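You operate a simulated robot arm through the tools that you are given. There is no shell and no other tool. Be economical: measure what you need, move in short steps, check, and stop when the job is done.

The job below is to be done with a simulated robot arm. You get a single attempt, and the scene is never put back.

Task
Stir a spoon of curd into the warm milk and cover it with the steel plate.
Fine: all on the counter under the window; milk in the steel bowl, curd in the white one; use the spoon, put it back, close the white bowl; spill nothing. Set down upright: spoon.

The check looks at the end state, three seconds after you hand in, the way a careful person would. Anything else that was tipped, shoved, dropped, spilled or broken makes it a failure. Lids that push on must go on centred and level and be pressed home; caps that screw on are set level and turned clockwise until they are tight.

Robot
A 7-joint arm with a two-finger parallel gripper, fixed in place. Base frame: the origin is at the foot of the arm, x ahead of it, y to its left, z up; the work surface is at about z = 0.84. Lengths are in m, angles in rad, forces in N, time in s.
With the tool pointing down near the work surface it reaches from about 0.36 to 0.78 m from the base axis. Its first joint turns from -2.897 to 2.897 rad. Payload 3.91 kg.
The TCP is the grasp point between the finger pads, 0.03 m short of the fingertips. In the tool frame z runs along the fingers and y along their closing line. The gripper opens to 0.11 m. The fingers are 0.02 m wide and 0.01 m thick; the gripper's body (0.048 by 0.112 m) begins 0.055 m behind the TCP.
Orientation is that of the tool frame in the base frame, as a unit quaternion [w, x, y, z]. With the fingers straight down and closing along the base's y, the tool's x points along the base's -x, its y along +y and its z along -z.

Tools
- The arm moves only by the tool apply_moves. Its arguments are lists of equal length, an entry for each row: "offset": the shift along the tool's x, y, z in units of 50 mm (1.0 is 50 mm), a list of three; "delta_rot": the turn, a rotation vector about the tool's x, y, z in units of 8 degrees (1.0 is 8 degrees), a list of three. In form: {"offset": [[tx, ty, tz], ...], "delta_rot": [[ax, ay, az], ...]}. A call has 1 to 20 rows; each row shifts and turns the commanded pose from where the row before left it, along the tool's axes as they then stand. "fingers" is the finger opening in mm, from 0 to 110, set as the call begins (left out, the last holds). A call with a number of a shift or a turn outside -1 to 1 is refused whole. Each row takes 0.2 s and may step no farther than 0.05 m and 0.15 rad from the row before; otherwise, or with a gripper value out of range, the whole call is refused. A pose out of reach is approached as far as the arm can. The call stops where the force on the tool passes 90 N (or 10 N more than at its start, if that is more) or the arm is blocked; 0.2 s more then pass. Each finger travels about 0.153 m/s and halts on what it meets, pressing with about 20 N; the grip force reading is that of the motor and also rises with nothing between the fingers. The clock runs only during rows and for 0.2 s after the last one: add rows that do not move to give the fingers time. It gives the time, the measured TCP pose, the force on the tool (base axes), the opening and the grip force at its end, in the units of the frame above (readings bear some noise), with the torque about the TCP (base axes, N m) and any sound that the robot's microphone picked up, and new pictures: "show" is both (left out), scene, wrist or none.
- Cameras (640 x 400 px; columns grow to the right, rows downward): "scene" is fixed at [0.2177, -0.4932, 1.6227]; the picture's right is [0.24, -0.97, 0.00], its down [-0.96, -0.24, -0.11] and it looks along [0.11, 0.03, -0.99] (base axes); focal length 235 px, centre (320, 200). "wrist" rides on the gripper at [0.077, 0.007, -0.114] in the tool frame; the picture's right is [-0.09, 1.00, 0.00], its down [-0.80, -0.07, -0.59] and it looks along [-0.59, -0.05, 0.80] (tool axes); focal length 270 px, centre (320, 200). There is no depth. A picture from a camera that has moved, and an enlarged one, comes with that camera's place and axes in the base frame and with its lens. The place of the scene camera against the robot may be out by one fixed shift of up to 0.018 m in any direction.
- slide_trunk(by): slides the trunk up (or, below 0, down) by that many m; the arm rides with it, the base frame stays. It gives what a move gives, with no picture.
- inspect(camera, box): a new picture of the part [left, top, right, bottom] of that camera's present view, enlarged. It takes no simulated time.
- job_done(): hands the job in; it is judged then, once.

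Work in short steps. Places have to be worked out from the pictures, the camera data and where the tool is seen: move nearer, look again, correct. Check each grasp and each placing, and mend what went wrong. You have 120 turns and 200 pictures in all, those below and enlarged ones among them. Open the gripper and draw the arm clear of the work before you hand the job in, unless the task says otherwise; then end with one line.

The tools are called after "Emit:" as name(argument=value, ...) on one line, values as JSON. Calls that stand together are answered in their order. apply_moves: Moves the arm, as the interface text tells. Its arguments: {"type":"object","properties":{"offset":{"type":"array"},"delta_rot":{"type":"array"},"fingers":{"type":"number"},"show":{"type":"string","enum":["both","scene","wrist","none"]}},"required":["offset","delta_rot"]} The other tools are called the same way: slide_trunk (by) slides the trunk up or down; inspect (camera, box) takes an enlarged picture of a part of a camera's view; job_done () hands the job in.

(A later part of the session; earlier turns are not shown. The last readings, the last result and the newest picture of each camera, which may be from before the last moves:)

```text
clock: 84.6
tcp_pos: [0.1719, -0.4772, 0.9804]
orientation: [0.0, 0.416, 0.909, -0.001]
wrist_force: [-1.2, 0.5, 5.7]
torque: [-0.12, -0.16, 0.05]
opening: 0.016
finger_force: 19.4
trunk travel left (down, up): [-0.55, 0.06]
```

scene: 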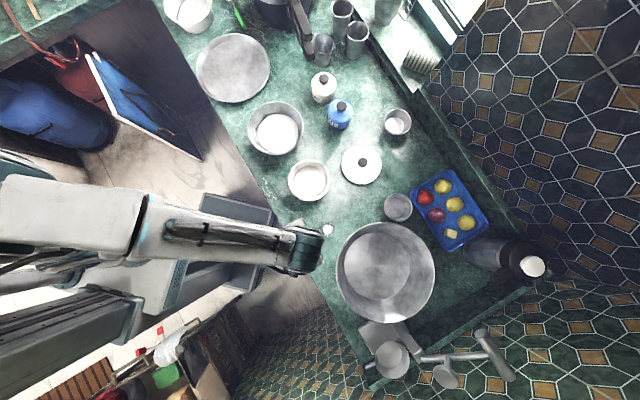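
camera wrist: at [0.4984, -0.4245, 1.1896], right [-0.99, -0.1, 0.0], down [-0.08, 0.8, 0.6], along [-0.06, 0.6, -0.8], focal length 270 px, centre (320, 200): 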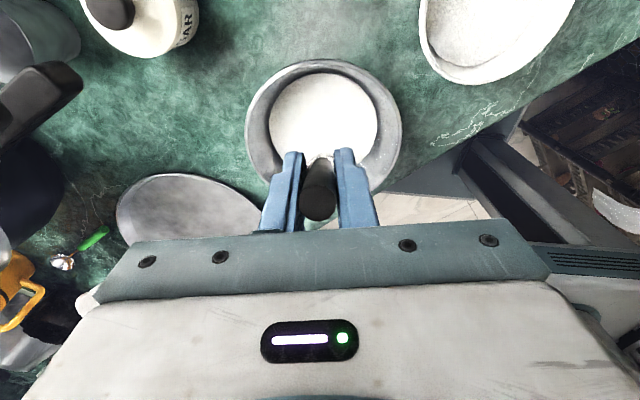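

Contact made at 6 N. Back off 1 mm worth of pressure, open, and check it stands.

Emit:
apply_moves(offset=[[0, 0, -0.015], [0, 0, 0]], delta_rot=[[0, 0, 0], [0, 0, 0]], show="none")

Emit:
apply_moves(offset=[[0, 0, 0], [0, 0, 0], [0, 0, 0]], delta_rot=[[0, 0, 0], [0, 0, 0], [0, 0, 0]], fingers=60, show="wrist")

```text
clock: 85.2
tcp_pos: [0.172, -0.4771, 0.9798]
orientation: [-0.001, 0.416, 0.909, -0.001]
wrist_force: [0.2, -0.7, 2.7]
torque: [-0.19, -0.14, 0.01]
opening: 0.016
finger_force: 20.3
trunk travel left (down, up): [-0.55, 0.06]
```

```text
clock: 86.0
tcp_pos: [0.1711, -0.4767, 0.9789]
orientation: [-0.002, 0.416, 0.909, -0.001]
wrist_force: [0.2, 0.4, 0.6]
torque: [-0.01, -0.02, 0.0]
opening: 0.0598
finger_force: 0.1
trunk travel left (down, up): [-0.55, 0.06]
camera wrist: at [0.1272, -0.4148, 1.0949], right [0.81, 0.58, 0.0], down [0.47, -0.65, 0.59], along [0.35, -0.48, -0.8], focal length 270 px, centre (320, 200)
```

wrist: 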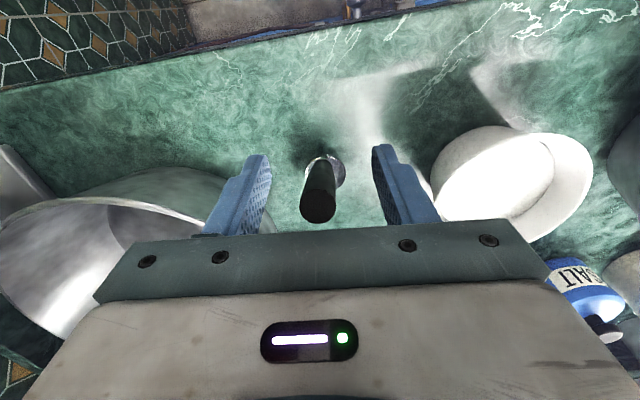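

The spoon stands upright in its place. I'll rise, yaw back, and go over the lid.

Emit:
apply_moves(offset=[[0, 0, -0.6], [0, 0, -0.8], [0, 0, -0.8], [0, 0, 0], [0, 0, 0], [0, 0, 0], [0, 0, 0], [0, 0, 0], [0, 0, 0], [0, 0, 0], [-0.797, -0.294, 0], [-0.797, -0.294, 0], [-0.797, -0.294, 0], [-0.797, -0.294, 0], [-0.797, -0.294, 0], [-0.797, -0.294, 0], [-0.797, -0.294, 0], [0, 0, 0.8], [0, 0, 0]], delta_rot=[[0, 0, 0], [0, 0, 0], [0, 0, 0], [0, 0, -0.88], [0, 0, -0.88], [0, 0, -0.88], [0, 0, -0.88], [0, 0, -0.88], [0, 0, -0.88], [0, 0, -0.865], [0, 0, 0], [0, 0, 0], [0, 0, 0], [0, 0, 0], [0, 0, 0], [0, 0, 0], [0, 0, 0], [0, 0, 0], [0, 0, 0]])

Emit:
inspect(camera="scene", box=[270, 150, 370, 250])

Emit:
inspect(camera="wrist", box=[220, 10, 420, 190])

```text
clock: 90.0
tcp_pos: [0.4522, -0.5813, 1.0481]
orientation: [-0.002, 0.001, 1.0, 0.0]
wrist_force: [-0.1, 0.7, 0.1]
torque: [0.0, 0.02, 0.01]
opening: 0.0597
finger_force: 0.0
trunk travel left (down, up): [-0.55, 0.06]
camera wrist: at [0.3752, -0.5742, 1.1642], right [0.09, 1.0, 0.0], down [0.8, -0.07, 0.59], along [0.59, -0.05, -0.81], focal length 270 px, centre (320, 200)
```

scene: 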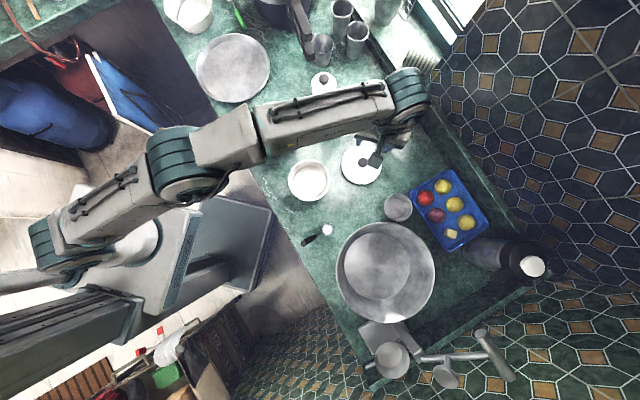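
wrist: 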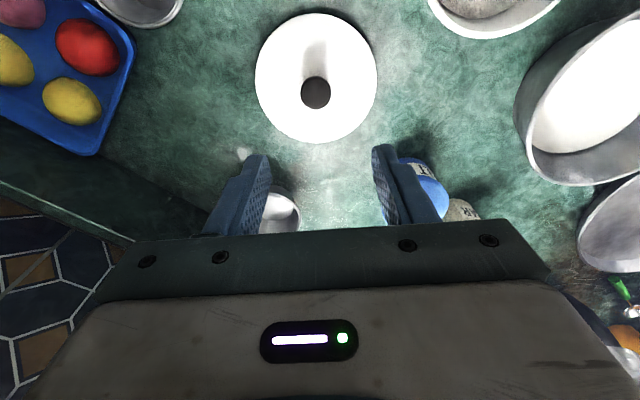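

```text
4.00 times, centred on (320, 200) of scene
camera zoom: at [0.2177, -0.4932, 1.6227], right [0.24, -0.97, 0.0], down [-0.96, -0.24, -0.11], along [0.11, 0.03, -0.99], focal length 938 px, centre (320, 200)
```

zoom: 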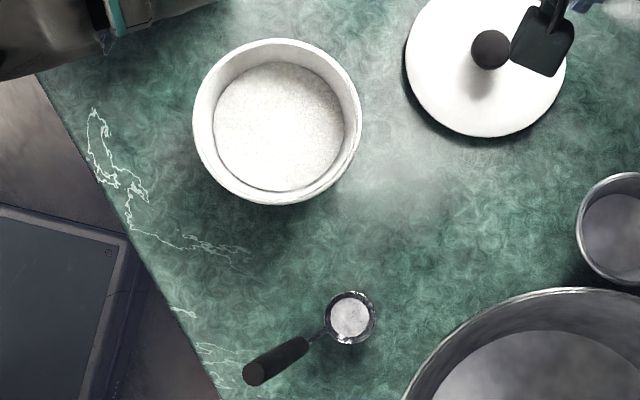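

```text
2.22 times, centred on (320, 100) of wrist
camera zoom: at [0.3752, -0.5742, 1.1642], right [0.09, 1.0, 0.0], down [0.8, -0.07, 0.59], along [0.59, -0.05, -0.81], focal length 601 px, centre (320, 422)
```

zoom: 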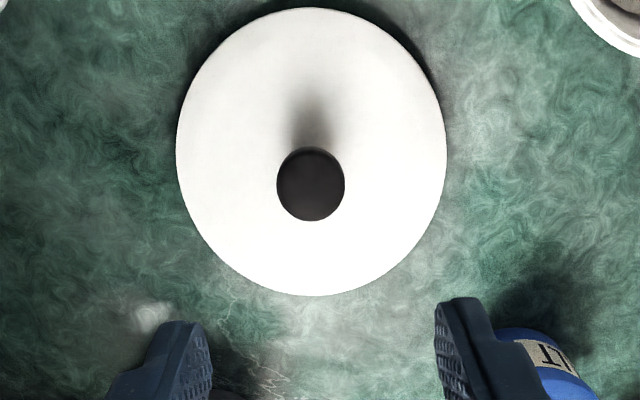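

The knob is now at about (0.450,-0.586). I'll centre and descend, then check.

Emit:
apply_moves(offset=[[0.03, -0.09, 0.7], [0, 0, 0.8], [0, 0, 0.8], [0, 0, 0.6], [0, 0, 0]], delta_rot=[[0, 0, 0], [0, 0, 0], [0, 0, 0], [0, 0, 0], [0, 0, 0]], show="none")

Emit:
inspect(camera="wrist", box=[220, 60, 420, 240])

```text
clock: 91.2
tcp_pos: [0.4501, -0.5835, 0.9036]
orientation: [-0.001, 0.0, 1.0, 0.0]
wrist_force: [0.2, -0.4, -0.4]
torque: [-0.01, -0.01, -0.03]
opening: 0.0597
finger_force: 0.0
trunk travel left (down, up): [-0.55, 0.06]
```

```text
2.22 times, centred on (320, 150) of wrist
camera zoom: at [0.3735, -0.5785, 1.0188], right [0.09, 1.0, 0.0], down [0.8, -0.07, 0.59], along [0.59, -0.05, -0.81], focal length 601 px, centre (320, 311)
```

zoom: 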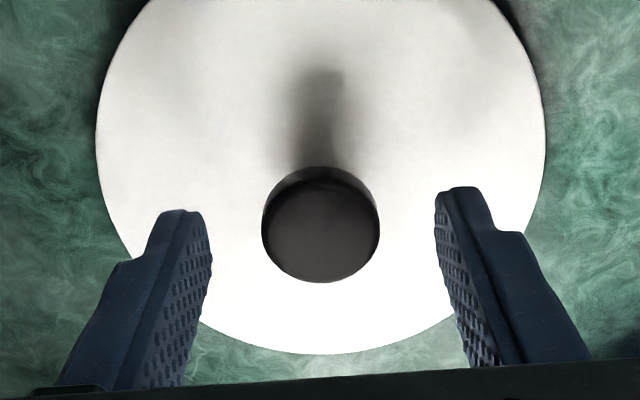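

Knob well centred. Descend to z≈0.886 and close.

Emit:
apply_moves(offset=[[0, -0.02, 0.2], [0, 0, 0.15], [0, 0, 0]], delta_rot=[[0, 0, 0], [0, 0, 0], [0, 0, 0]], show="none")

Emit:
apply_moves(offset=[[0, 0, 0], [0, 0, 0], [0, 0, 0]], delta_rot=[[0, 0, 0], [0, 0, 0], [0, 0, 0]], fingers=15, show="none")

Emit:
inspect(camera="wrist", box=[220, 60, 420, 240])

```text
clock: 92.0
tcp_pos: [0.4493, -0.5847, 0.8867]
orientation: [-0.001, 0.0, 1.0, 0.001]
wrist_force: [0.1, -0.5, 0.0]
torque: [0.01, -0.02, -0.01]
opening: 0.0601
finger_force: 0.2
trunk travel left (down, up): [-0.55, 0.06]
```

```text
clock: 92.8
tcp_pos: [0.4487, -0.5849, 0.8873]
orientation: [-0.001, 0.001, 1.0, 0.0]
wrist_force: [-0.5, -0.5, 1.0]
torque: [0.03, 0.03, 0.0]
opening: 0.0301
finger_force: 19.8
trunk travel left (down, up): [-0.55, 0.06]
```

```text
2.22 times, centred on (320, 150) of wrist
camera zoom: at [0.3731, -0.5791, 1.0018], right [0.09, 1.0, 0.0], down [0.8, -0.07, 0.59], along [0.59, -0.05, -0.81], focal length 601 px, centre (320, 311)
```

zoom: 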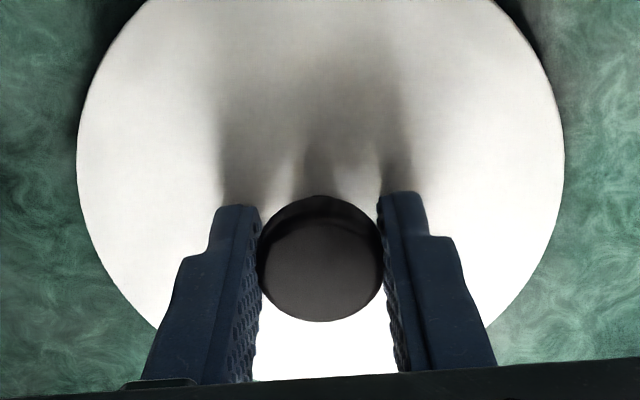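

Gripped as before (same relative position). Lift and carry the lid back above the white bowl.

Emit:
apply_moves(offset=[[0, 0, -0.2], [0, 0, -0.6], [0, 0, -0.8], [0, 0, -0.8], [0, 0, -0.4], [0.515, 0.7525, 0], [0.515, 0.7525, 0], [0.515, 0.7525, 0], [0.515, 0.7525, 0], [0, 0, 0]], delta_rot=[[0, 0, 0], [0, 0, 0], [0, 0, 0], [0, 0, 0], [0, 0, 0], [0, 0, 0], [0, 0, 0], [0, 0, 0], [0, 0, 0], [0, 0, 0]])

Emit:
inspect(camera="scene", box=[260, 130, 380, 230])

```text
clock: 95.0
tcp_pos: [0.3459, -0.4339, 1.0275]
orientation: [-0.001, 0.0, 1.0, 0.0]
wrist_force: [-0.8, -0.4, -0.6]
torque: [0.0, -0.02, -0.02]
opening: 0.0301
finger_force: 20.2
trunk travel left (down, up): [-0.55, 0.06]
camera wrist: at [0.2698, -0.4281, 1.1424], right [0.09, 1.0, 0.0], down [0.8, -0.07, 0.59], along [0.59, -0.05, -0.81], focal length 270 px, centre (320, 200)
```

scene: 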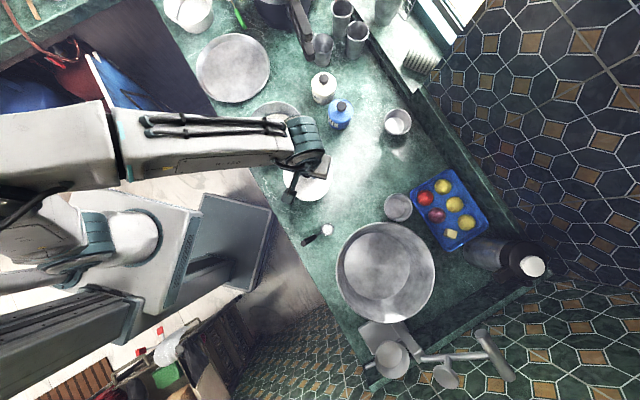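
wrist: 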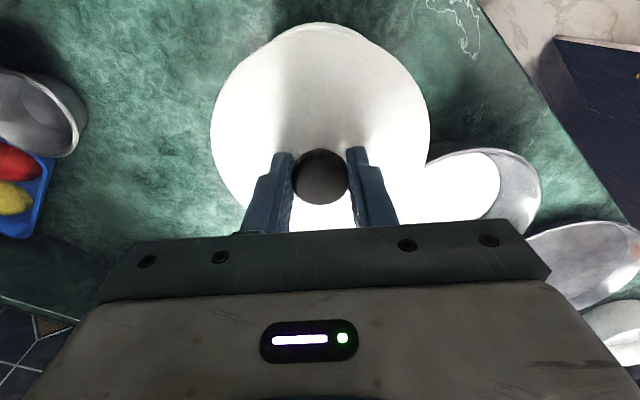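

```text
4.00 times, centred on (320, 180) of scene
camera zoom: at [0.2177, -0.4932, 1.6227], right [0.24, -0.97, 0.0], down [-0.96, -0.24, -0.11], along [0.11, 0.03, -0.99], focal length 938 px, centre (320, 280)
```

zoom: 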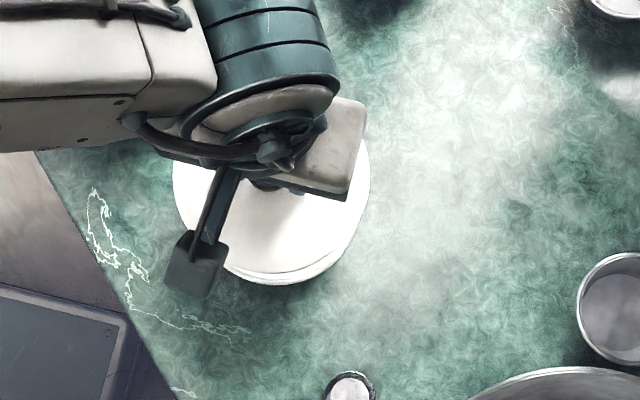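

Aligned as at removal. Lowering to just above the seat, then feeling.

Emit:
apply_moves(offset=[[0, 0, 0.5], [0, 0, 0.5], [0, 0, 0.4], [0, 0, 0.06], [0, 0, 0.06], [0, 0, 0]], delta_rot=[[0, 0, 0], [0, 0, 0], [0, 0, 0], [0, 0, 0], [0, 0, 0], [0, 0, 0]], show="wrist")

```text
clock: 96.4
tcp_pos: [0.3459, -0.434, 0.9514]
orientation: [-0.001, 0.0, 1.0, 0.0]
wrist_force: [0.4, 0.1, -0.4]
torque: [-0.04, -0.02, 0.03]
opening: 0.03
finger_force: 20.3
trunk travel left (down, up): [-0.55, 0.06]
camera wrist: at [0.2696, -0.429, 1.0665], right [0.09, 1.0, 0.0], down [0.8, -0.07, 0.59], along [0.59, -0.05, -0.81], focal length 270 px, centre (320, 200)
```

wrist: 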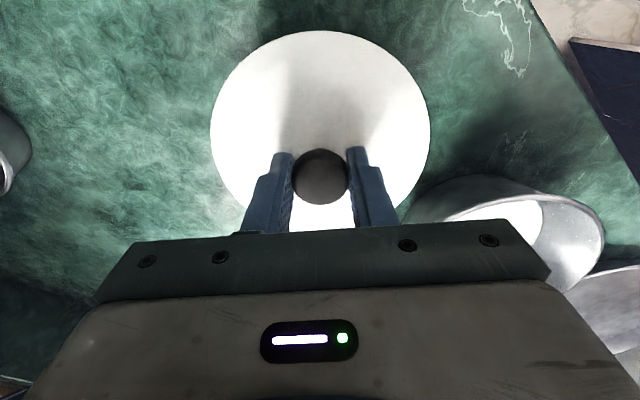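

Emit:
apply_moves(offset=[[0, 0, 0.04], [0, 0, 0.04], [0, 0, 0.04], [0, 0, 0]], delta_rot=[[0, 0, 0], [0, 0, 0], [0, 0, 0], [0, 0, 0]], show="none")

```text
clock: 97.4
tcp_pos: [0.3465, -0.4346, 0.9454]
orientation: [-0.001, 0.0, 1.0, 0.0]
wrist_force: [-0.2, 0.8, 0.2]
torque: [-0.01, -0.01, 0.01]
opening: 0.0301
finger_force: 20.4
trunk travel left (down, up): [-0.55, 0.06]
```

Emit:
apply_moves(offset=[[0, 0, 0.03], [0, 0, 0.03], [0, 0, 0]], delta_rot=[[0, 0, 0], [0, 0, 0], [0, 0, 0]], show="none")

```text
clock: 98.2
tcp_pos: [0.3455, -0.4347, 0.9429]
orientation: [0.001, 0.001, 1.0, -0.001]
wrist_force: [0.3, 0.1, 5.9]
torque: [0.05, 0.1, -0.04]
opening: 0.0299
finger_force: 19.8
trunk travel left (down, up): [-0.55, 0.06]
```

Contact at the expected seat height. A light press, then relax and release.

Emit:
apply_moves(offset=[[0, 0, 0.04], [0, 0, 0]], delta_rot=[[0, 0, 0], [0, 0, 0]], show="none")

Emit:
apply_moves(offset=[[0, 0, -0.05], [0, 0, 0]], delta_rot=[[0, 0, 0], [0, 0, 0]], show="none")

Emit:
apply_moves(offset=[[0, 0, 0], [0, 0, 0], [0, 0, -0.3], [0, 0, -0.6], [0, 0, -0.8], [0, 0, 0]], delta_rot=[[0, 0, 0], [0, 0, 0], [0, 0, 0], [0, 0, 0], [0, 0, 0], [0, 0, 0]], fingers=60)

Emit:
inspect(camera="wrist", box=[220, 0, 420, 180])

```text
clock: 98.8
tcp_pos: [0.3456, -0.434, 0.9411]
orientation: [-0.001, 0.0, 1.0, -0.002]
wrist_force: [1.2, -1.3, 17.6]
torque: [-0.01, -0.03, -0.08]
opening: 0.0298
finger_force: 20.2
trunk travel left (down, up): [-0.55, 0.06]
```

```text
clock: 99.4
tcp_pos: [0.3455, -0.4341, 0.9416]
orientation: [-0.002, 0.0, 1.0, 0.0]
wrist_force: [-0.1, -0.4, 1.3]
torque: [-0.04, -0.15, 0.02]
opening: 0.03
finger_force: 19.9
trunk travel left (down, up): [-0.55, 0.06]
```

```text
clock: 100.8
tcp_pos: [0.3469, -0.4355, 1.0275]
orientation: [-0.001, 0.0, 1.0, 0.001]
wrist_force: [-1.2, 0.2, -0.2]
torque: [-0.01, -0.04, 0.02]
opening: 0.0599
finger_force: 0.1
trunk travel left (down, up): [-0.55, 0.06]
camera wrist: at [0.2695, -0.4292, 1.1431], right [0.09, 1.0, 0.0], down [0.8, -0.07, 0.59], along [0.59, -0.05, -0.81], focal length 270 px, centre (320, 200)
```

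scene: 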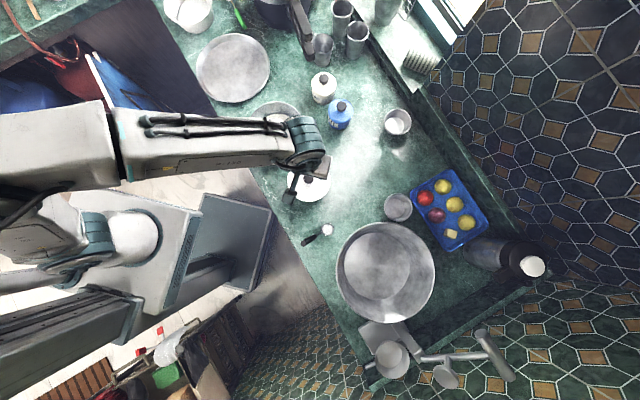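
wrist: 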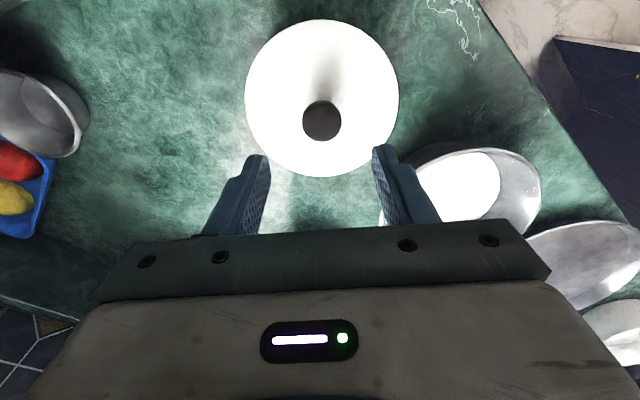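

```text
2.22 times, centred on (320, 90) of wrist
camera zoom: at [0.2695, -0.4292, 1.1431], right [0.09, 1.0, 0.0], down [0.8, -0.07, 0.59], along [0.59, -0.05, -0.81], focal length 601 px, centre (320, 444)
```

zoom: 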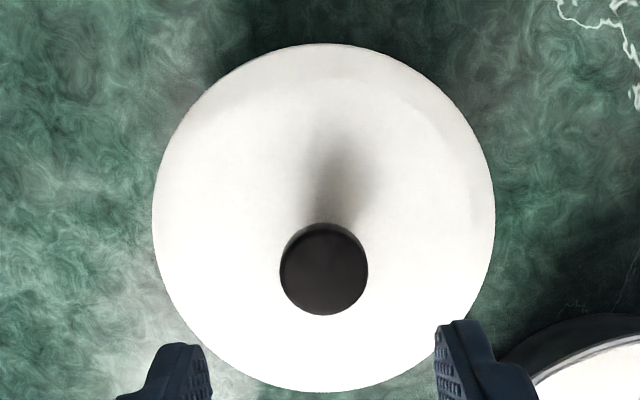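

The lid is seated and centred. Now the plate: centre ≈(0.674,-0.075), radius ≈0.128, with a low flared rim. I'll move to view it from the base side.

Emit:
apply_moves(offset=[[-0.3, 0.8, 0], [-0.3, 0.8, 0], [-0.3, 0.8, 0], [-0.3, 0.8, 0], [-0.3, 0.8, 0], [-0.3, 0.8, 0], [-0.3, 0.8, 0], [-0.3, 0.8, 0], [-0.3, 0.8, 0], [0, 0, 0]], delta_rot=[[0, 0, 0], [0, 0, 0], [0, 0, 0], [0, 0, 0], [0, 0, 0], [0, 0, 0], [0, 0, 0], [0, 0, 0], [0, 0, 0], [0, 0, 0]])

Emit:
inspect(camera="scene", box=[240, 90, 360, 260])

Emit:
inspect(camera="wrist", box=[120, 0, 520, 240])

```text
clock: 103.0
tcp_pos: [0.4812, -0.0748, 1.0275]
orientation: [-0.001, 0.001, 1.0, 0.0]
wrist_force: [0.2, -0.2, -0.3]
torque: [0.01, -0.03, -0.02]
opening: 0.0602
finger_force: 0.0
trunk travel left (down, up): [-0.55, 0.06]
camera wrist: at [0.4049, -0.0691, 1.1425], right [0.09, 1.0, 0.0], down [0.8, -0.07, 0.59], along [0.59, -0.05, -0.81], focal length 270 px, centre (320, 200)
```

scene: 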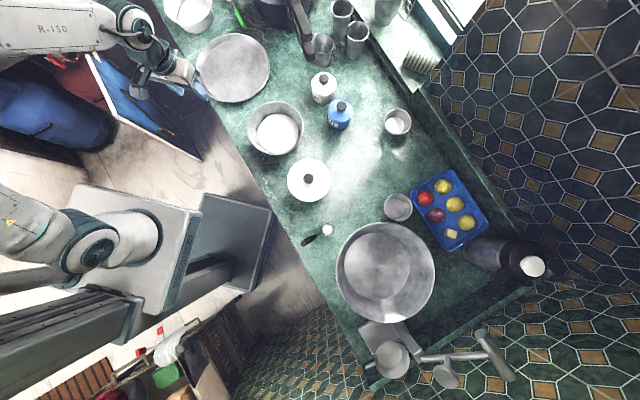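
wrist: 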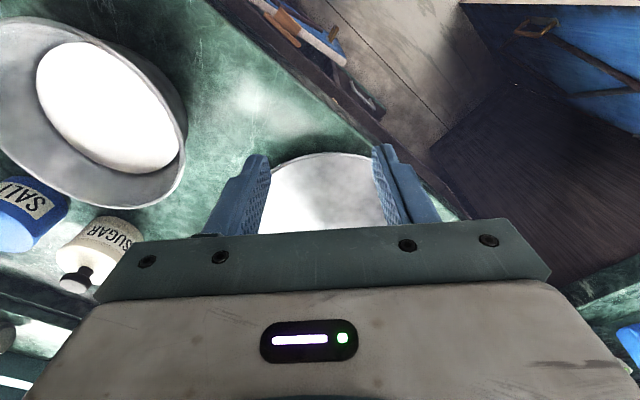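

```text
2.35 times, centred on (300, 175) of scene
camera zoom: at [0.2177, -0.4932, 1.6227], right [0.24, -0.97, 0.0], down [-0.96, -0.24, -0.11], along [0.11, 0.03, -0.99], focal length 552 px, centre (367, 259)
```

zoom: 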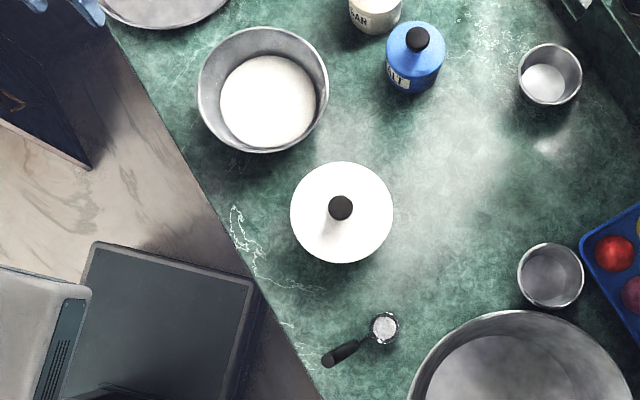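

```text
1.60 times, centred on (320, 120) of wrist
camera zoom: at [0.4049, -0.0691, 1.1425], right [0.09, 1.0, 0.0], down [0.8, -0.07, 0.59], along [0.59, -0.05, -0.81], focal length 432 px, centre (320, 328)
```

zoom: 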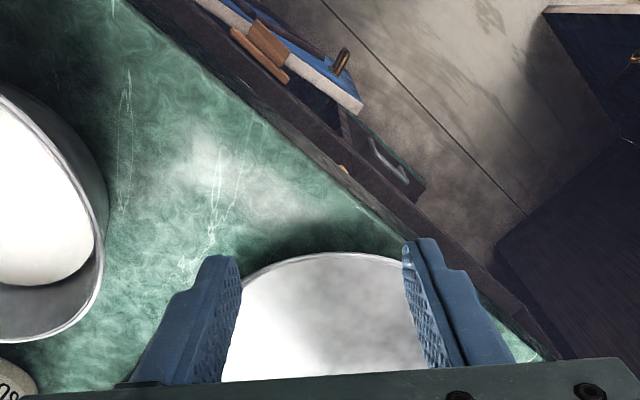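

The lid and spoon both sit properly. The plate's rim at bearing 135° from its centre lies right at the counter's front edge, so I plan to pinch there. I'll move near and yaw 45° for a tangential view.

Emit:
apply_moves(offset=[[-0.533, 0.767, 0], [-0.533, 0.767, 0], [-0.533, 0.767, 0], [0, 0, 0], [0, 0, 0], [0, 0, 0], [0, 0, 0], [0, 0, 0], [0, 0, 0], [0, 0, 0]], delta_rot=[[0, 0, 0], [0, 0, 0], [0, 0, 0], [0, 0, -0.9375], [0, 0, -0.9375], [0, 0, -0.9375], [0, 0, -0.9375], [0, 0, -0.9375], [0, 0, -0.9375], [0, 0, 0]])

Emit:
inspect(camera="wrist", box=[160, 0, 480, 240])

Emit:
inspect(camera="scene", box=[180, 20, 290, 120])

```text
clock: 105.2
tcp_pos: [0.5612, 0.0407, 1.0267]
orientation: [-0.001, -0.383, 0.924, 0.0]
wrist_force: [0.0, -0.1, 1.0]
torque: [-0.02, 0.01, 0.0]
opening: 0.0601
finger_force: 0.0
trunk travel left (down, up): [-0.55, 0.06]
camera wrist: at [0.5034, -0.0101, 1.1425], right [-0.64, 0.77, 0.0], down [0.62, 0.52, 0.59], along [0.45, 0.38, -0.81], focal length 270 px, centre (320, 200)
```

scene: 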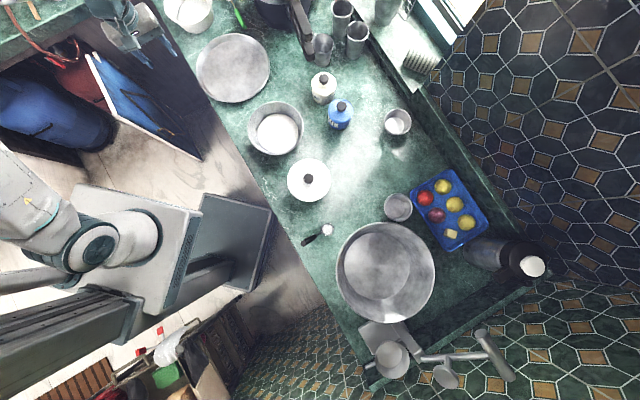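
wrist: 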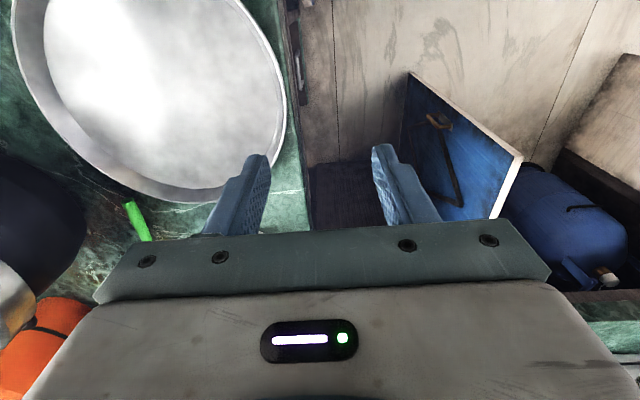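

```text
1.67 times, centred on (320, 120) of wrist
camera zoom: at [0.5034, -0.0101, 1.1425], right [-0.64, 0.77, 0.0], down [0.62, 0.52, 0.59], along [0.45, 0.38, -0.81], focal length 450 px, centre (320, 333)
```

zoom: 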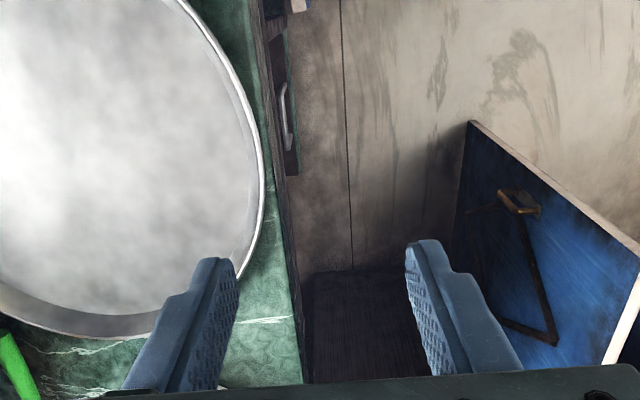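

```text
4.00 times, centred on (235, 70) of scene
camera zoom: at [0.2177, -0.4932, 1.6227], right [0.24, -0.97, 0.0], down [-0.96, -0.24, -0.11], along [0.11, 0.03, -0.99], focal length 938 px, centre (660, 720)
```

zoom: 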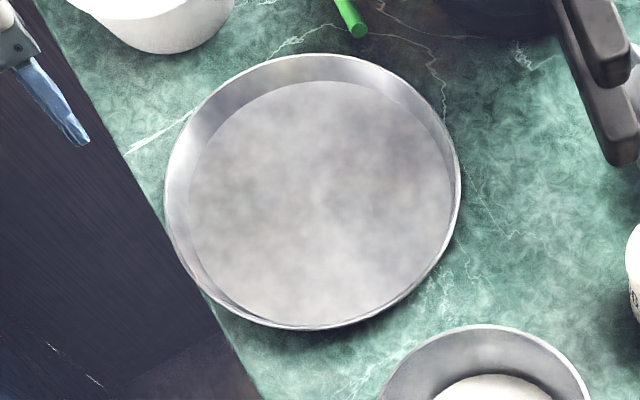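

The plate wall is gently flared. I'll tilt the tool 30° so the fingers align with the wall, leaning outward beyond the counter edge, and hover near the rim for a look.

Emit:
apply_moves(offset=[[0, 0, 0], [0, 0, 0], [0, 0, 0], [0, 0, 0], [0.013, 0.35, 0.66], [0.013, 0.35, 0.66], [0.013, 0.35, 0.66], [0, 0, 0]], delta_rot=[[0.9375, 0, 0], [0.9375, 0, 0], [0.9375, 0, 0], [0.9375, 0, 0], [0, 0, 0], [0, 0, 0], [0, 0, 0], [0, 0, 0]], fingers=36)

Emit:
inspect(camera="wrist", box=[200, 60, 440, 240])

Emit:
inspect(camera="scene", box=[180, 20, 290, 120])

```text
clock: 107.0
tcp_pos: [0.5629, 0.0379, 0.9153]
orientation: [0.098, -0.369, 0.893, -0.239]
wrist_force: [-0.3, -0.1, 0.2]
torque: [-0.02, -0.03, 0.01]
opening: 0.0362
finger_force: 0.1
trunk travel left (down, up): [-0.55, 0.06]
camera wrist: at [0.4642, 0.0258, 1.0125], right [-0.55, 0.67, -0.5], down [0.4, 0.73, 0.55], along [0.73, 0.1, -0.67], focal length 270 px, centre (320, 200)
```

scene: 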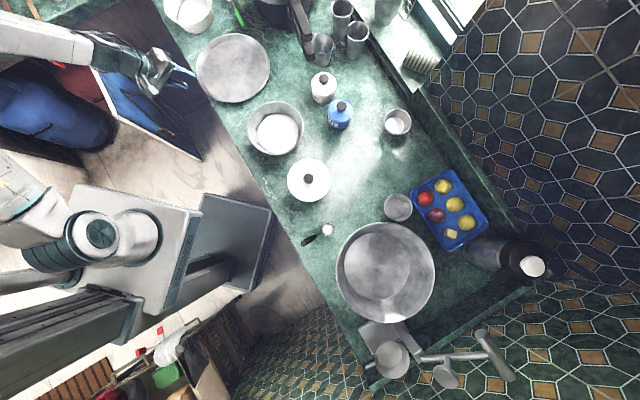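
wrist: 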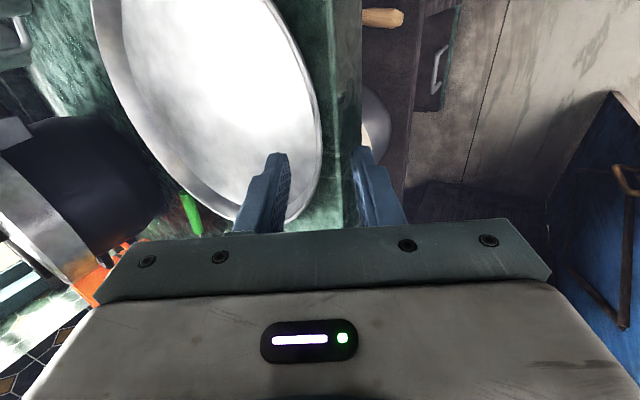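

```text
2.22 times, centred on (320, 150) of wrist
camera zoom: at [0.4642, 0.0258, 1.0125], right [-0.55, 0.67, -0.5], down [0.4, 0.73, 0.55], along [0.73, 0.1, -0.67], focal length 601 px, centre (320, 311)
```

zoom: 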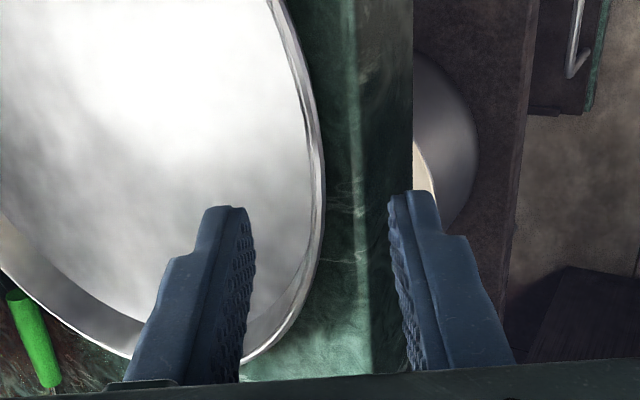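

```text
4.00 times, centred on (235, 70) of scene
camera zoom: at [0.2177, -0.4932, 1.6227], right [0.24, -0.97, 0.0], down [-0.96, -0.24, -0.11], along [0.11, 0.03, -0.99], focal length 938 px, centre (660, 720)
```

zoom: 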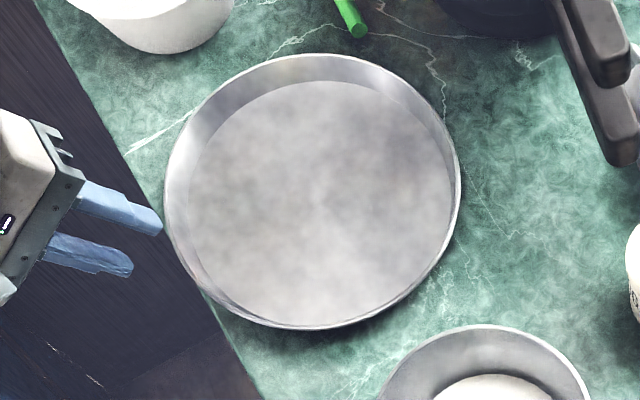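

Let me zoom on the rim at the grip region.

Emit:
inspect(camera="wrist", box=[280, 70, 340, 170])

```text
4.00 times, centred on (310, 120) of wrist
camera zoom: at [0.4642, 0.0258, 1.0125], right [-0.55, 0.67, -0.5], down [0.4, 0.73, 0.55], along [0.73, 0.1, -0.67], focal length 1081 px, centre (360, 520)
```

zoom: 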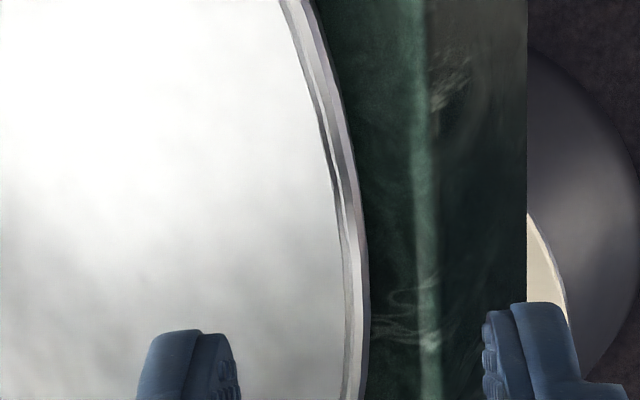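

The wall leans about 25°. I'll set tilt to 25°, centre on the rim, narrow the opening to 20 mm, and advance to just short of the rim.

Emit:
apply_moves(offset=[[0, 0, 0], [-0.02, -0.128, 0], [0, 0, 0.3], [0, 0, 0.2], [0, 0, 0]], delta_rot=[[-0.625, 0, 0], [0, 0, 0], [0, 0, 0], [0, 0, 0], [0, 0, 0]], fingers=20, show="none")

Emit:
inspect(camera="wrist", box=[240, 80, 400, 240])

Emit:
inspect(camera="scene", box=[180, 50, 240, 110])

```text
clock: 108.2
tcp_pos: [0.5747, 0.0254, 0.8949]
orientation: [0.082, -0.374, 0.902, -0.199]
wrist_force: [0.7, -0.1, 0.5]
torque: [-0.02, -0.02, -0.01]
opening: 0.0198
finger_force: 0.1
trunk travel left (down, up): [-0.55, 0.06]
```

```text
2.50 times, centred on (320, 160) of wrist
camera zoom: at [0.4827, 0.0087, 0.9972], right [-0.58, 0.7, -0.42], down [0.44, 0.7, 0.57], along [0.69, 0.14, -0.71], focal length 676 px, centre (320, 300)
```

zoom: 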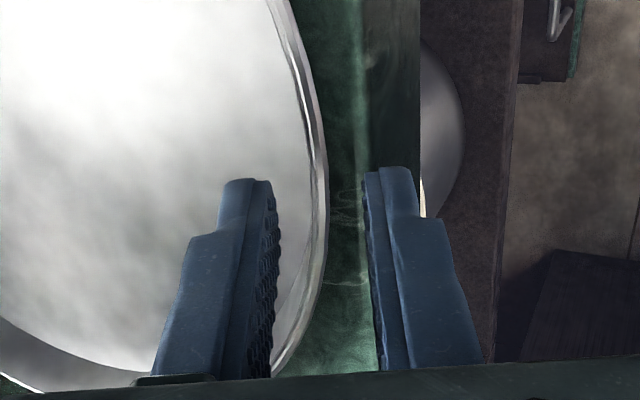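

```text
6.67 times, centred on (210, 80) of scene
camera zoom: at [0.2177, -0.4932, 1.6227], right [0.24, -0.97, 0.0], down [-0.96, -0.24, -0.11], along [0.11, 0.03, -0.99], focal length 1564 px, centre (1053, 1000)
```

zoom: 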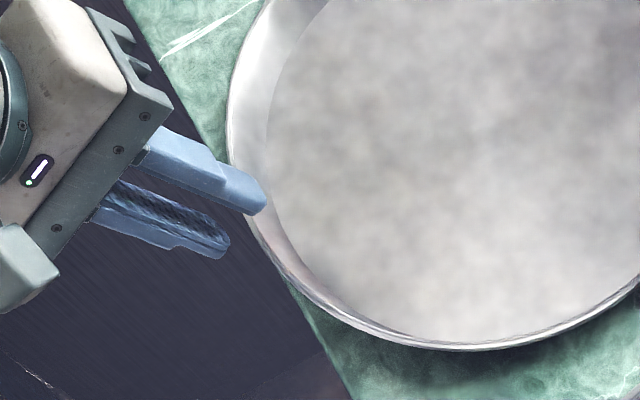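

The rim lies centred between the fingertips. I'll narrow to 15 mm and advance 18 mm in small steps.

Emit:
apply_moves(offset=[[0, 0, 0], [0, 0, 0.12], [0, 0, 0.12], [0, 0, 0]], delta_rot=[[0, 0, 0], [0, 0, 0], [0, 0, 0], [0, 0, 0]], fingers=15, show="none")

Emit:
inspect(camera="wrist", box=[240, 80, 400, 240])

Emit:
inspect(camera="scene", box=[180, 50, 240, 110])

```text
clock: 109.2
tcp_pos: [0.5782, 0.0232, 0.8864]
orientation: [0.084, -0.374, 0.902, -0.2]
wrist_force: [-4.4, 3.4, 17.5]
torque: [-0.08, -0.25, -0.07]
opening: 0.0162
finger_force: 0.8
trunk travel left (down, up): [-0.55, 0.06]
```

```text
2.50 times, centred on (320, 160) of wrist
camera zoom: at [0.4849, 0.0056, 0.9882], right [-0.58, 0.7, -0.42], down [0.43, 0.7, 0.57], along [0.69, 0.14, -0.71], focal length 676 px, centre (320, 300)
```

zoom: 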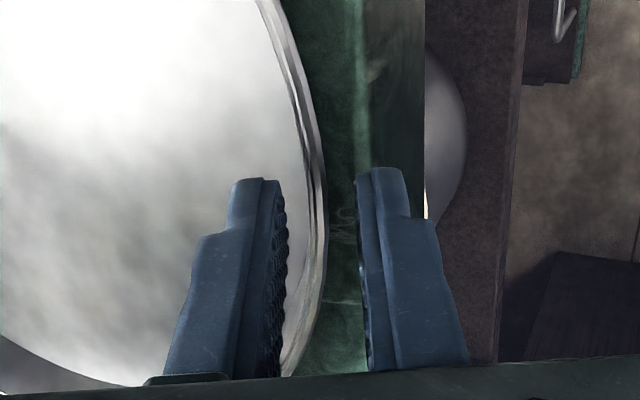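

```text
6.67 times, centred on (210, 80) of scene
camera zoom: at [0.2177, -0.4932, 1.6227], right [0.24, -0.97, 0.0], down [-0.96, -0.24, -0.11], along [0.11, 0.03, -0.99], focal length 1564 px, centre (1053, 1000)
```

zoom: 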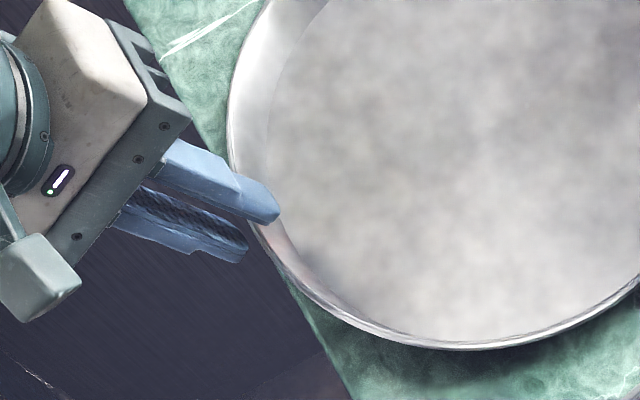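

A 17 N contact on the inner fingertip: the wall is more flared than my tilt. The plate hasn't moved. I'll retreat 5 mm, increase tilt by 8°, re-centre, and look.

Emit:
apply_moves(offset=[[0, 0, -0.12], [0, 0.08, 0], [0, 0, 0]], delta_rot=[[0, 0, 0], [1, 0, 0], [0, 0, 0]], fingers=16, show="none")

Emit:
inspect(camera="wrist", box=[270, 90, 370, 190])

Emit:
inspect(camera="scene", box=[190, 60, 230, 100])

```text
clock: 110.0
tcp_pos: [0.5739, 0.0253, 0.8872]
orientation: [0.106, -0.367, 0.887, -0.262]
wrist_force: [0.2, 0.0, 0.3]
torque: [0.02, 0.02, 0.0]
opening: 0.0161
finger_force: 0.1
trunk travel left (down, up): [-0.55, 0.06]
```

```text
4.00 times, centred on (320, 140) of wrist
camera zoom: at [0.472, 0.0181, 0.9814], right [-0.53, 0.65, -0.54], down [0.38, 0.75, 0.54], along [0.76, 0.08, -0.65], focal length 1081 px, centre (320, 440)
```

zoom: 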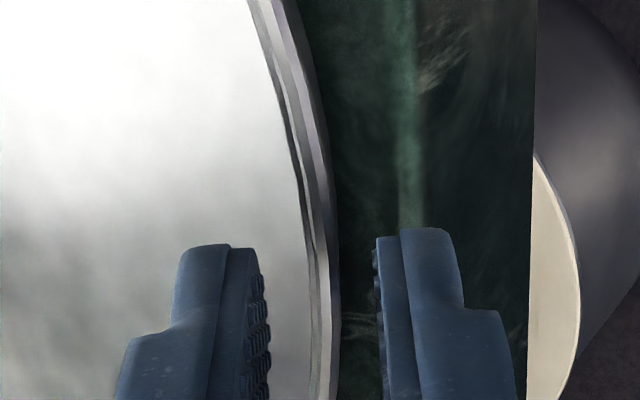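

```text
10.00 times, centred on (210, 80) of scene
camera zoom: at [0.2177, -0.4932, 1.6227], right [0.24, -0.97, 0.0], down [-0.96, -0.24, -0.11], along [0.11, 0.03, -0.99], focal length 2346 px, centre (1420, 1400)
```

zoom: 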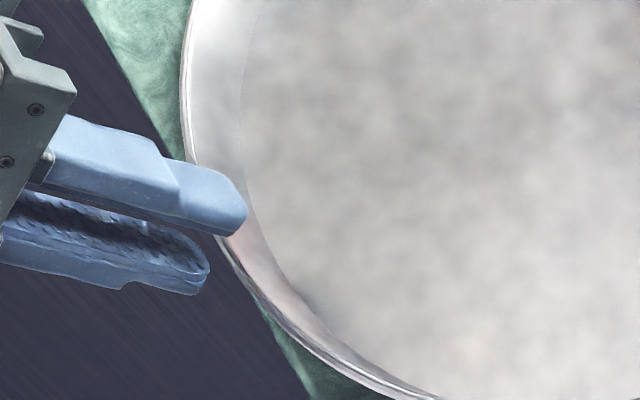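

Re-triangulating with three views puts the rim at z≈0.868 and shows the wall is strongly flared, so a slanted pinch is weak. A better plan is to slide the plate ~4 cm past the counter edge with closed fingers, then pinch it with a horizontal tool, lower finger underneath. First I'll put the closed fingers inside the rim.

Emit:
apply_moves(offset=[[0, -0.436, -0.671], [0, -0.47, 0.305], [0, 0, 0], [0, 0.18, 0.277], [0, 0.18, 0.277], [0, 0, 0]], delta_rot=[[0, 0, 0], [0, 0, 0], [0, 0, 0], [0, 0, 0], [0, 0, 0], [0, 0, 0]], fingers=0, show="none")

Emit:
inspect(camera="scene", box=[180, 40, 260, 110])

Emit:
inspect(camera="wrist", box=[240, 80, 400, 240])

```text
clock: 111.4
tcp_pos: [0.5921, 0.0058, 0.8941]
orientation: [0.108, -0.367, 0.886, -0.262]
wrist_force: [0.7, 0.5, 0.2]
torque: [0.01, 0.01, 0.01]
opening: 0.0001
finger_force: 19.7
trunk travel left (down, up): [-0.55, 0.06]
```

```text
5.71 times, centred on (220, 75) of scene
camera zoom: at [0.2177, -0.4932, 1.6227], right [0.24, -0.97, 0.0], down [-0.96, -0.24, -0.11], along [0.11, 0.03, -0.99], focal length 1340 px, centre (891, 914)
```

zoom: 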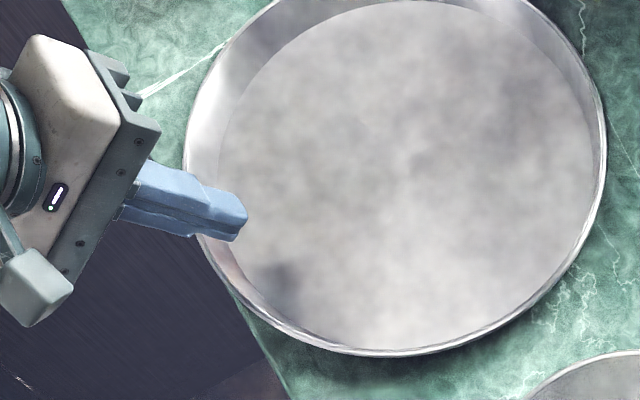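

```text
2.50 times, centred on (320, 160) of wrist
camera zoom: at [0.4917, -0.0003, 0.9879], right [-0.53, 0.65, -0.54], down [0.38, 0.75, 0.54], along [0.76, 0.08, -0.65], focal length 676 px, centre (320, 300)
```

zoom: 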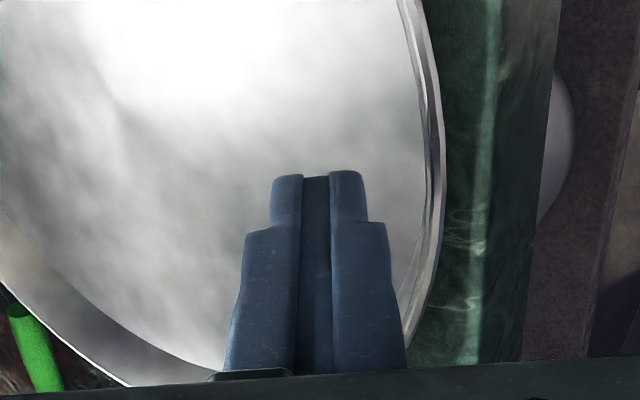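

Fingers are inside the rim. Lowering in 3 mm steps to find the plate floor.

Emit:
apply_moves(offset=[[0, 0.033, 0.05], [0, 0.033, 0.05], [0, 0, 0]], delta_rot=[[0, 0, 0], [0, 0, 0], [0, 0, 0]], show="none")

```text
clock: 112.2
tcp_pos: [0.5927, 0.0068, 0.8888]
orientation: [0.108, -0.367, 0.886, -0.262]
wrist_force: [0.8, 0.2, -1.1]
torque: [0.01, 0.03, 0.04]
opening: 0.0
finger_force: 20.0
trunk travel left (down, up): [-0.55, 0.06]
```

Emit:
apply_moves(offset=[[0, 0.033, 0.05], [0, 0, 0]], delta_rot=[[0, 0, 0], [0, 0, 0]], show="none")

```text
clock: 112.8
tcp_pos: [0.5932, 0.0072, 0.8849]
orientation: [0.107, -0.367, 0.886, -0.263]
wrist_force: [0.2, -0.4, -0.4]
torque: [0.03, -0.02, 0.01]
opening: 0.0
finger_force: 19.7
trunk travel left (down, up): [-0.55, 0.06]
```

Emit:
apply_moves(offset=[[0, 0.033, 0.05], [0, 0, 0]], delta_rot=[[0, 0, 0], [0, 0, 0]], show="none")

```text
clock: 113.4
tcp_pos: [0.5942, 0.0074, 0.8829]
orientation: [0.107, -0.367, 0.886, -0.262]
wrist_force: [1.1, 0.2, -0.3]
torque: [-0.01, -0.01, 0.0]
opening: 0.0001
finger_force: 20.1
trunk travel left (down, up): [-0.55, 0.06]
```

The finger corner is now ~1.5 cm below the rim; that's sufficient to drag. I'll pull outward 2 cm slowly and check.

Emit:
apply_moves(offset=[[0, 0.084, -0.0545], [0, 0.084, -0.0545], [0, 0.084, -0.0545], [0, 0.084, -0.0545], [0, 0, 0]], delta_rot=[[0, 0, 0], [0, 0, 0], [0, 0, 0], [0, 0, 0], [0, 0, 0]], show="none")

Emit:
inspect(camera="scene", box=[180, 20, 290, 120])

```text
clock: 114.6
tcp_pos: [0.58, 0.0201, 0.882]
orientation: [0.108, -0.367, 0.886, -0.262]
wrist_force: [1.9, -2.2, 5.0]
torque: [-0.01, -0.12, -0.03]
opening: 0.0001
finger_force: 20.2
trunk travel left (down, up): [-0.55, 0.06]
```

```text
4.00 times, centred on (235, 70) of scene
camera zoom: at [0.2177, -0.4932, 1.6227], right [0.24, -0.97, 0.0], down [-0.96, -0.24, -0.11], along [0.11, 0.03, -0.99], focal length 938 px, centre (660, 720)
```

zoom: 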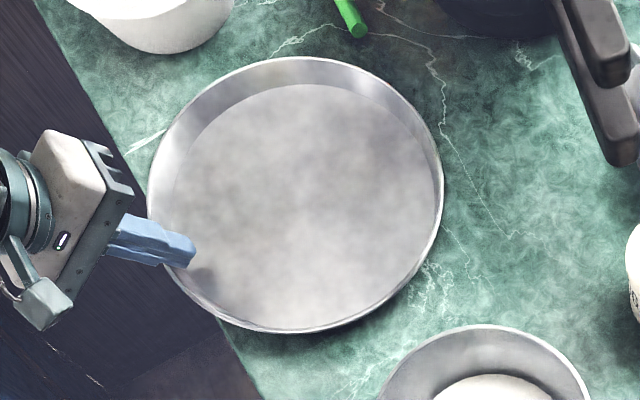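

The plate slides along nicely with ~3 N. Continue another 30 mm outward.

Emit:
apply_moves(offset=[[0, 0.084, -0.0545], [0, 0.084, -0.0545], [0, 0.084, -0.0545], [0, 0.084, -0.0545], [0, 0.084, -0.0545], [0, 0.084, -0.0545], [0, 0, 0]], delta_rot=[[0, 0, 0], [0, 0, 0], [0, 0, 0], [0, 0, 0], [0, 0, 0], [0, 0, 0], [0, 0, 0]], show="none")

Emit:
inspect(camera="scene", box=[170, 20, 290, 120])

Emit:
inspect(camera="wrist", box=[160, 0, 480, 240])

```text
clock: 116.2
tcp_pos: [0.5588, 0.0419, 0.8827]
orientation: [0.108, -0.367, 0.886, -0.262]
wrist_force: [-0.4, -0.5, 1.4]
torque: [0.0, 0.0, 0.0]
opening: 0.0
finger_force: 20.1
trunk travel left (down, up): [-0.55, 0.06]
```

```text
4.00 times, centred on (230, 70) of scene
camera zoom: at [0.2177, -0.4932, 1.6227], right [0.24, -0.97, 0.0], down [-0.96, -0.24, -0.11], along [0.11, 0.03, -0.99], focal length 938 px, centre (680, 720)
```

zoom: 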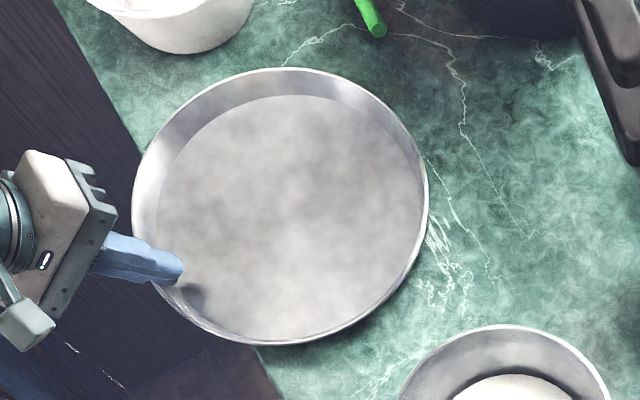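

```text
1.67 times, centred on (320, 120) of wrist
camera zoom: at [0.4568, 0.0349, 0.9761], right [-0.53, 0.65, -0.54], down [0.38, 0.75, 0.54], along [0.76, 0.08, -0.65], focal length 450 px, centre (320, 333)
```

zoom: 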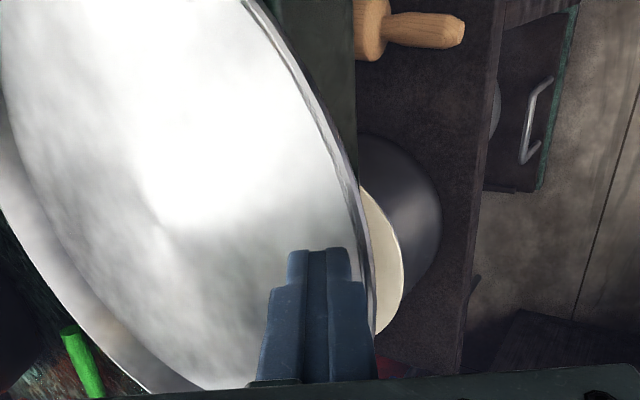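

The plate now overhangs the counter edge by ~38 mm (centre ≈(0.646,-0.037)). I'll withdraw upward and outward, and rotate the tool to horizontal facing the plate.

Emit:
apply_moves(offset=[[0, -0.327, -0.503], [0, -0.327, -0.503], [-0.06, 0.671, -0.436], [-0.06, 0.671, -0.436], [0, 0, 0], [0, 0, 0], [0, 0, 0], [0, 0, 0], [0, 0, 0], [0, 0, 0], [0, 0, 0], [0, 0, 0], [0, 0, 0]], delta_rot=[[0, 0, 0], [0, 0, 0], [0, 0, 0], [0, 0, 0], [0.8922, 0, 0], [0.8922, 0, 0], [0.8922, 0, 0], [0.8922, 0, 0], [0.8922, 0, 0], [0.8922, 0, 0], [0.8922, 0, 0], [0.8922, 0, 0], [0, 0, 0]])

Emit:
inspect(camera="scene", box=[170, 20, 290, 120])

```text
clock: 119.0
tcp_pos: [0.5057, 0.103, 0.9437]
orientation: [-0.27, 0.27, -0.653, 0.654]
wrist_force: [0.1, 0.0, -0.9]
torque: [0.0, -0.03, 0.03]
opening: 0.0002
finger_force: 19.9
trunk travel left (down, up): [-0.55, 0.06]
camera wrist: at [0.3715, 0.1283, 0.9368], right [0.06, 0.06, -1.0], down [0.15, 0.99, 0.07], along [0.99, -0.15, 0.05], focal length 270 px, centre (320, 200)
```

scene: 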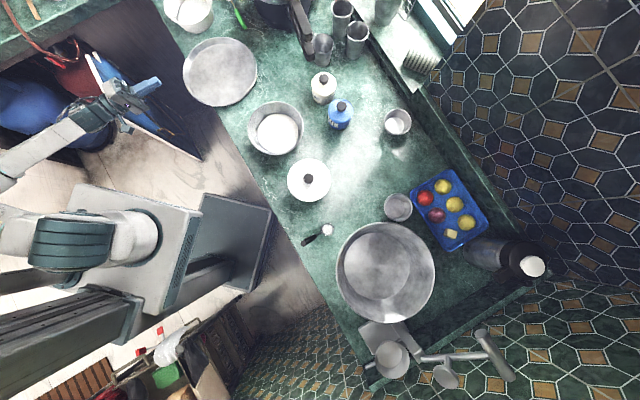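
wrist: 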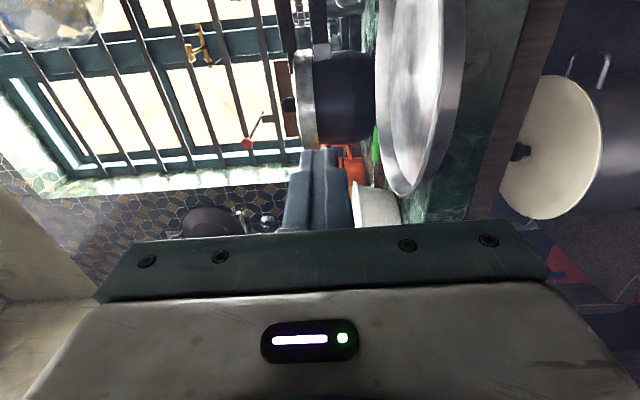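

```text
4.00 times, centred on (230, 70) of scene
camera zoom: at [0.2177, -0.4932, 1.6227], right [0.24, -0.97, 0.0], down [-0.96, -0.24, -0.11], along [0.11, 0.03, -0.99], focal length 938 px, centre (680, 720)
```

zoom: 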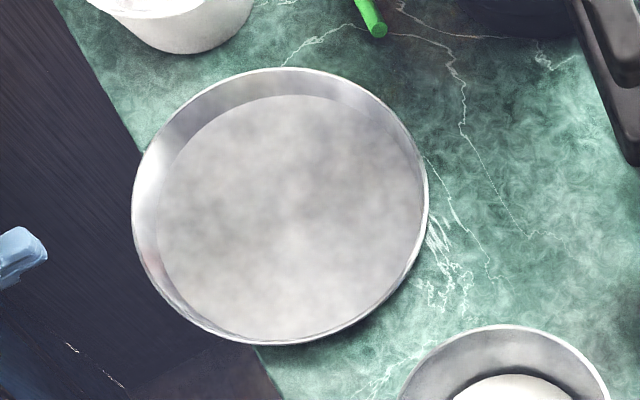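

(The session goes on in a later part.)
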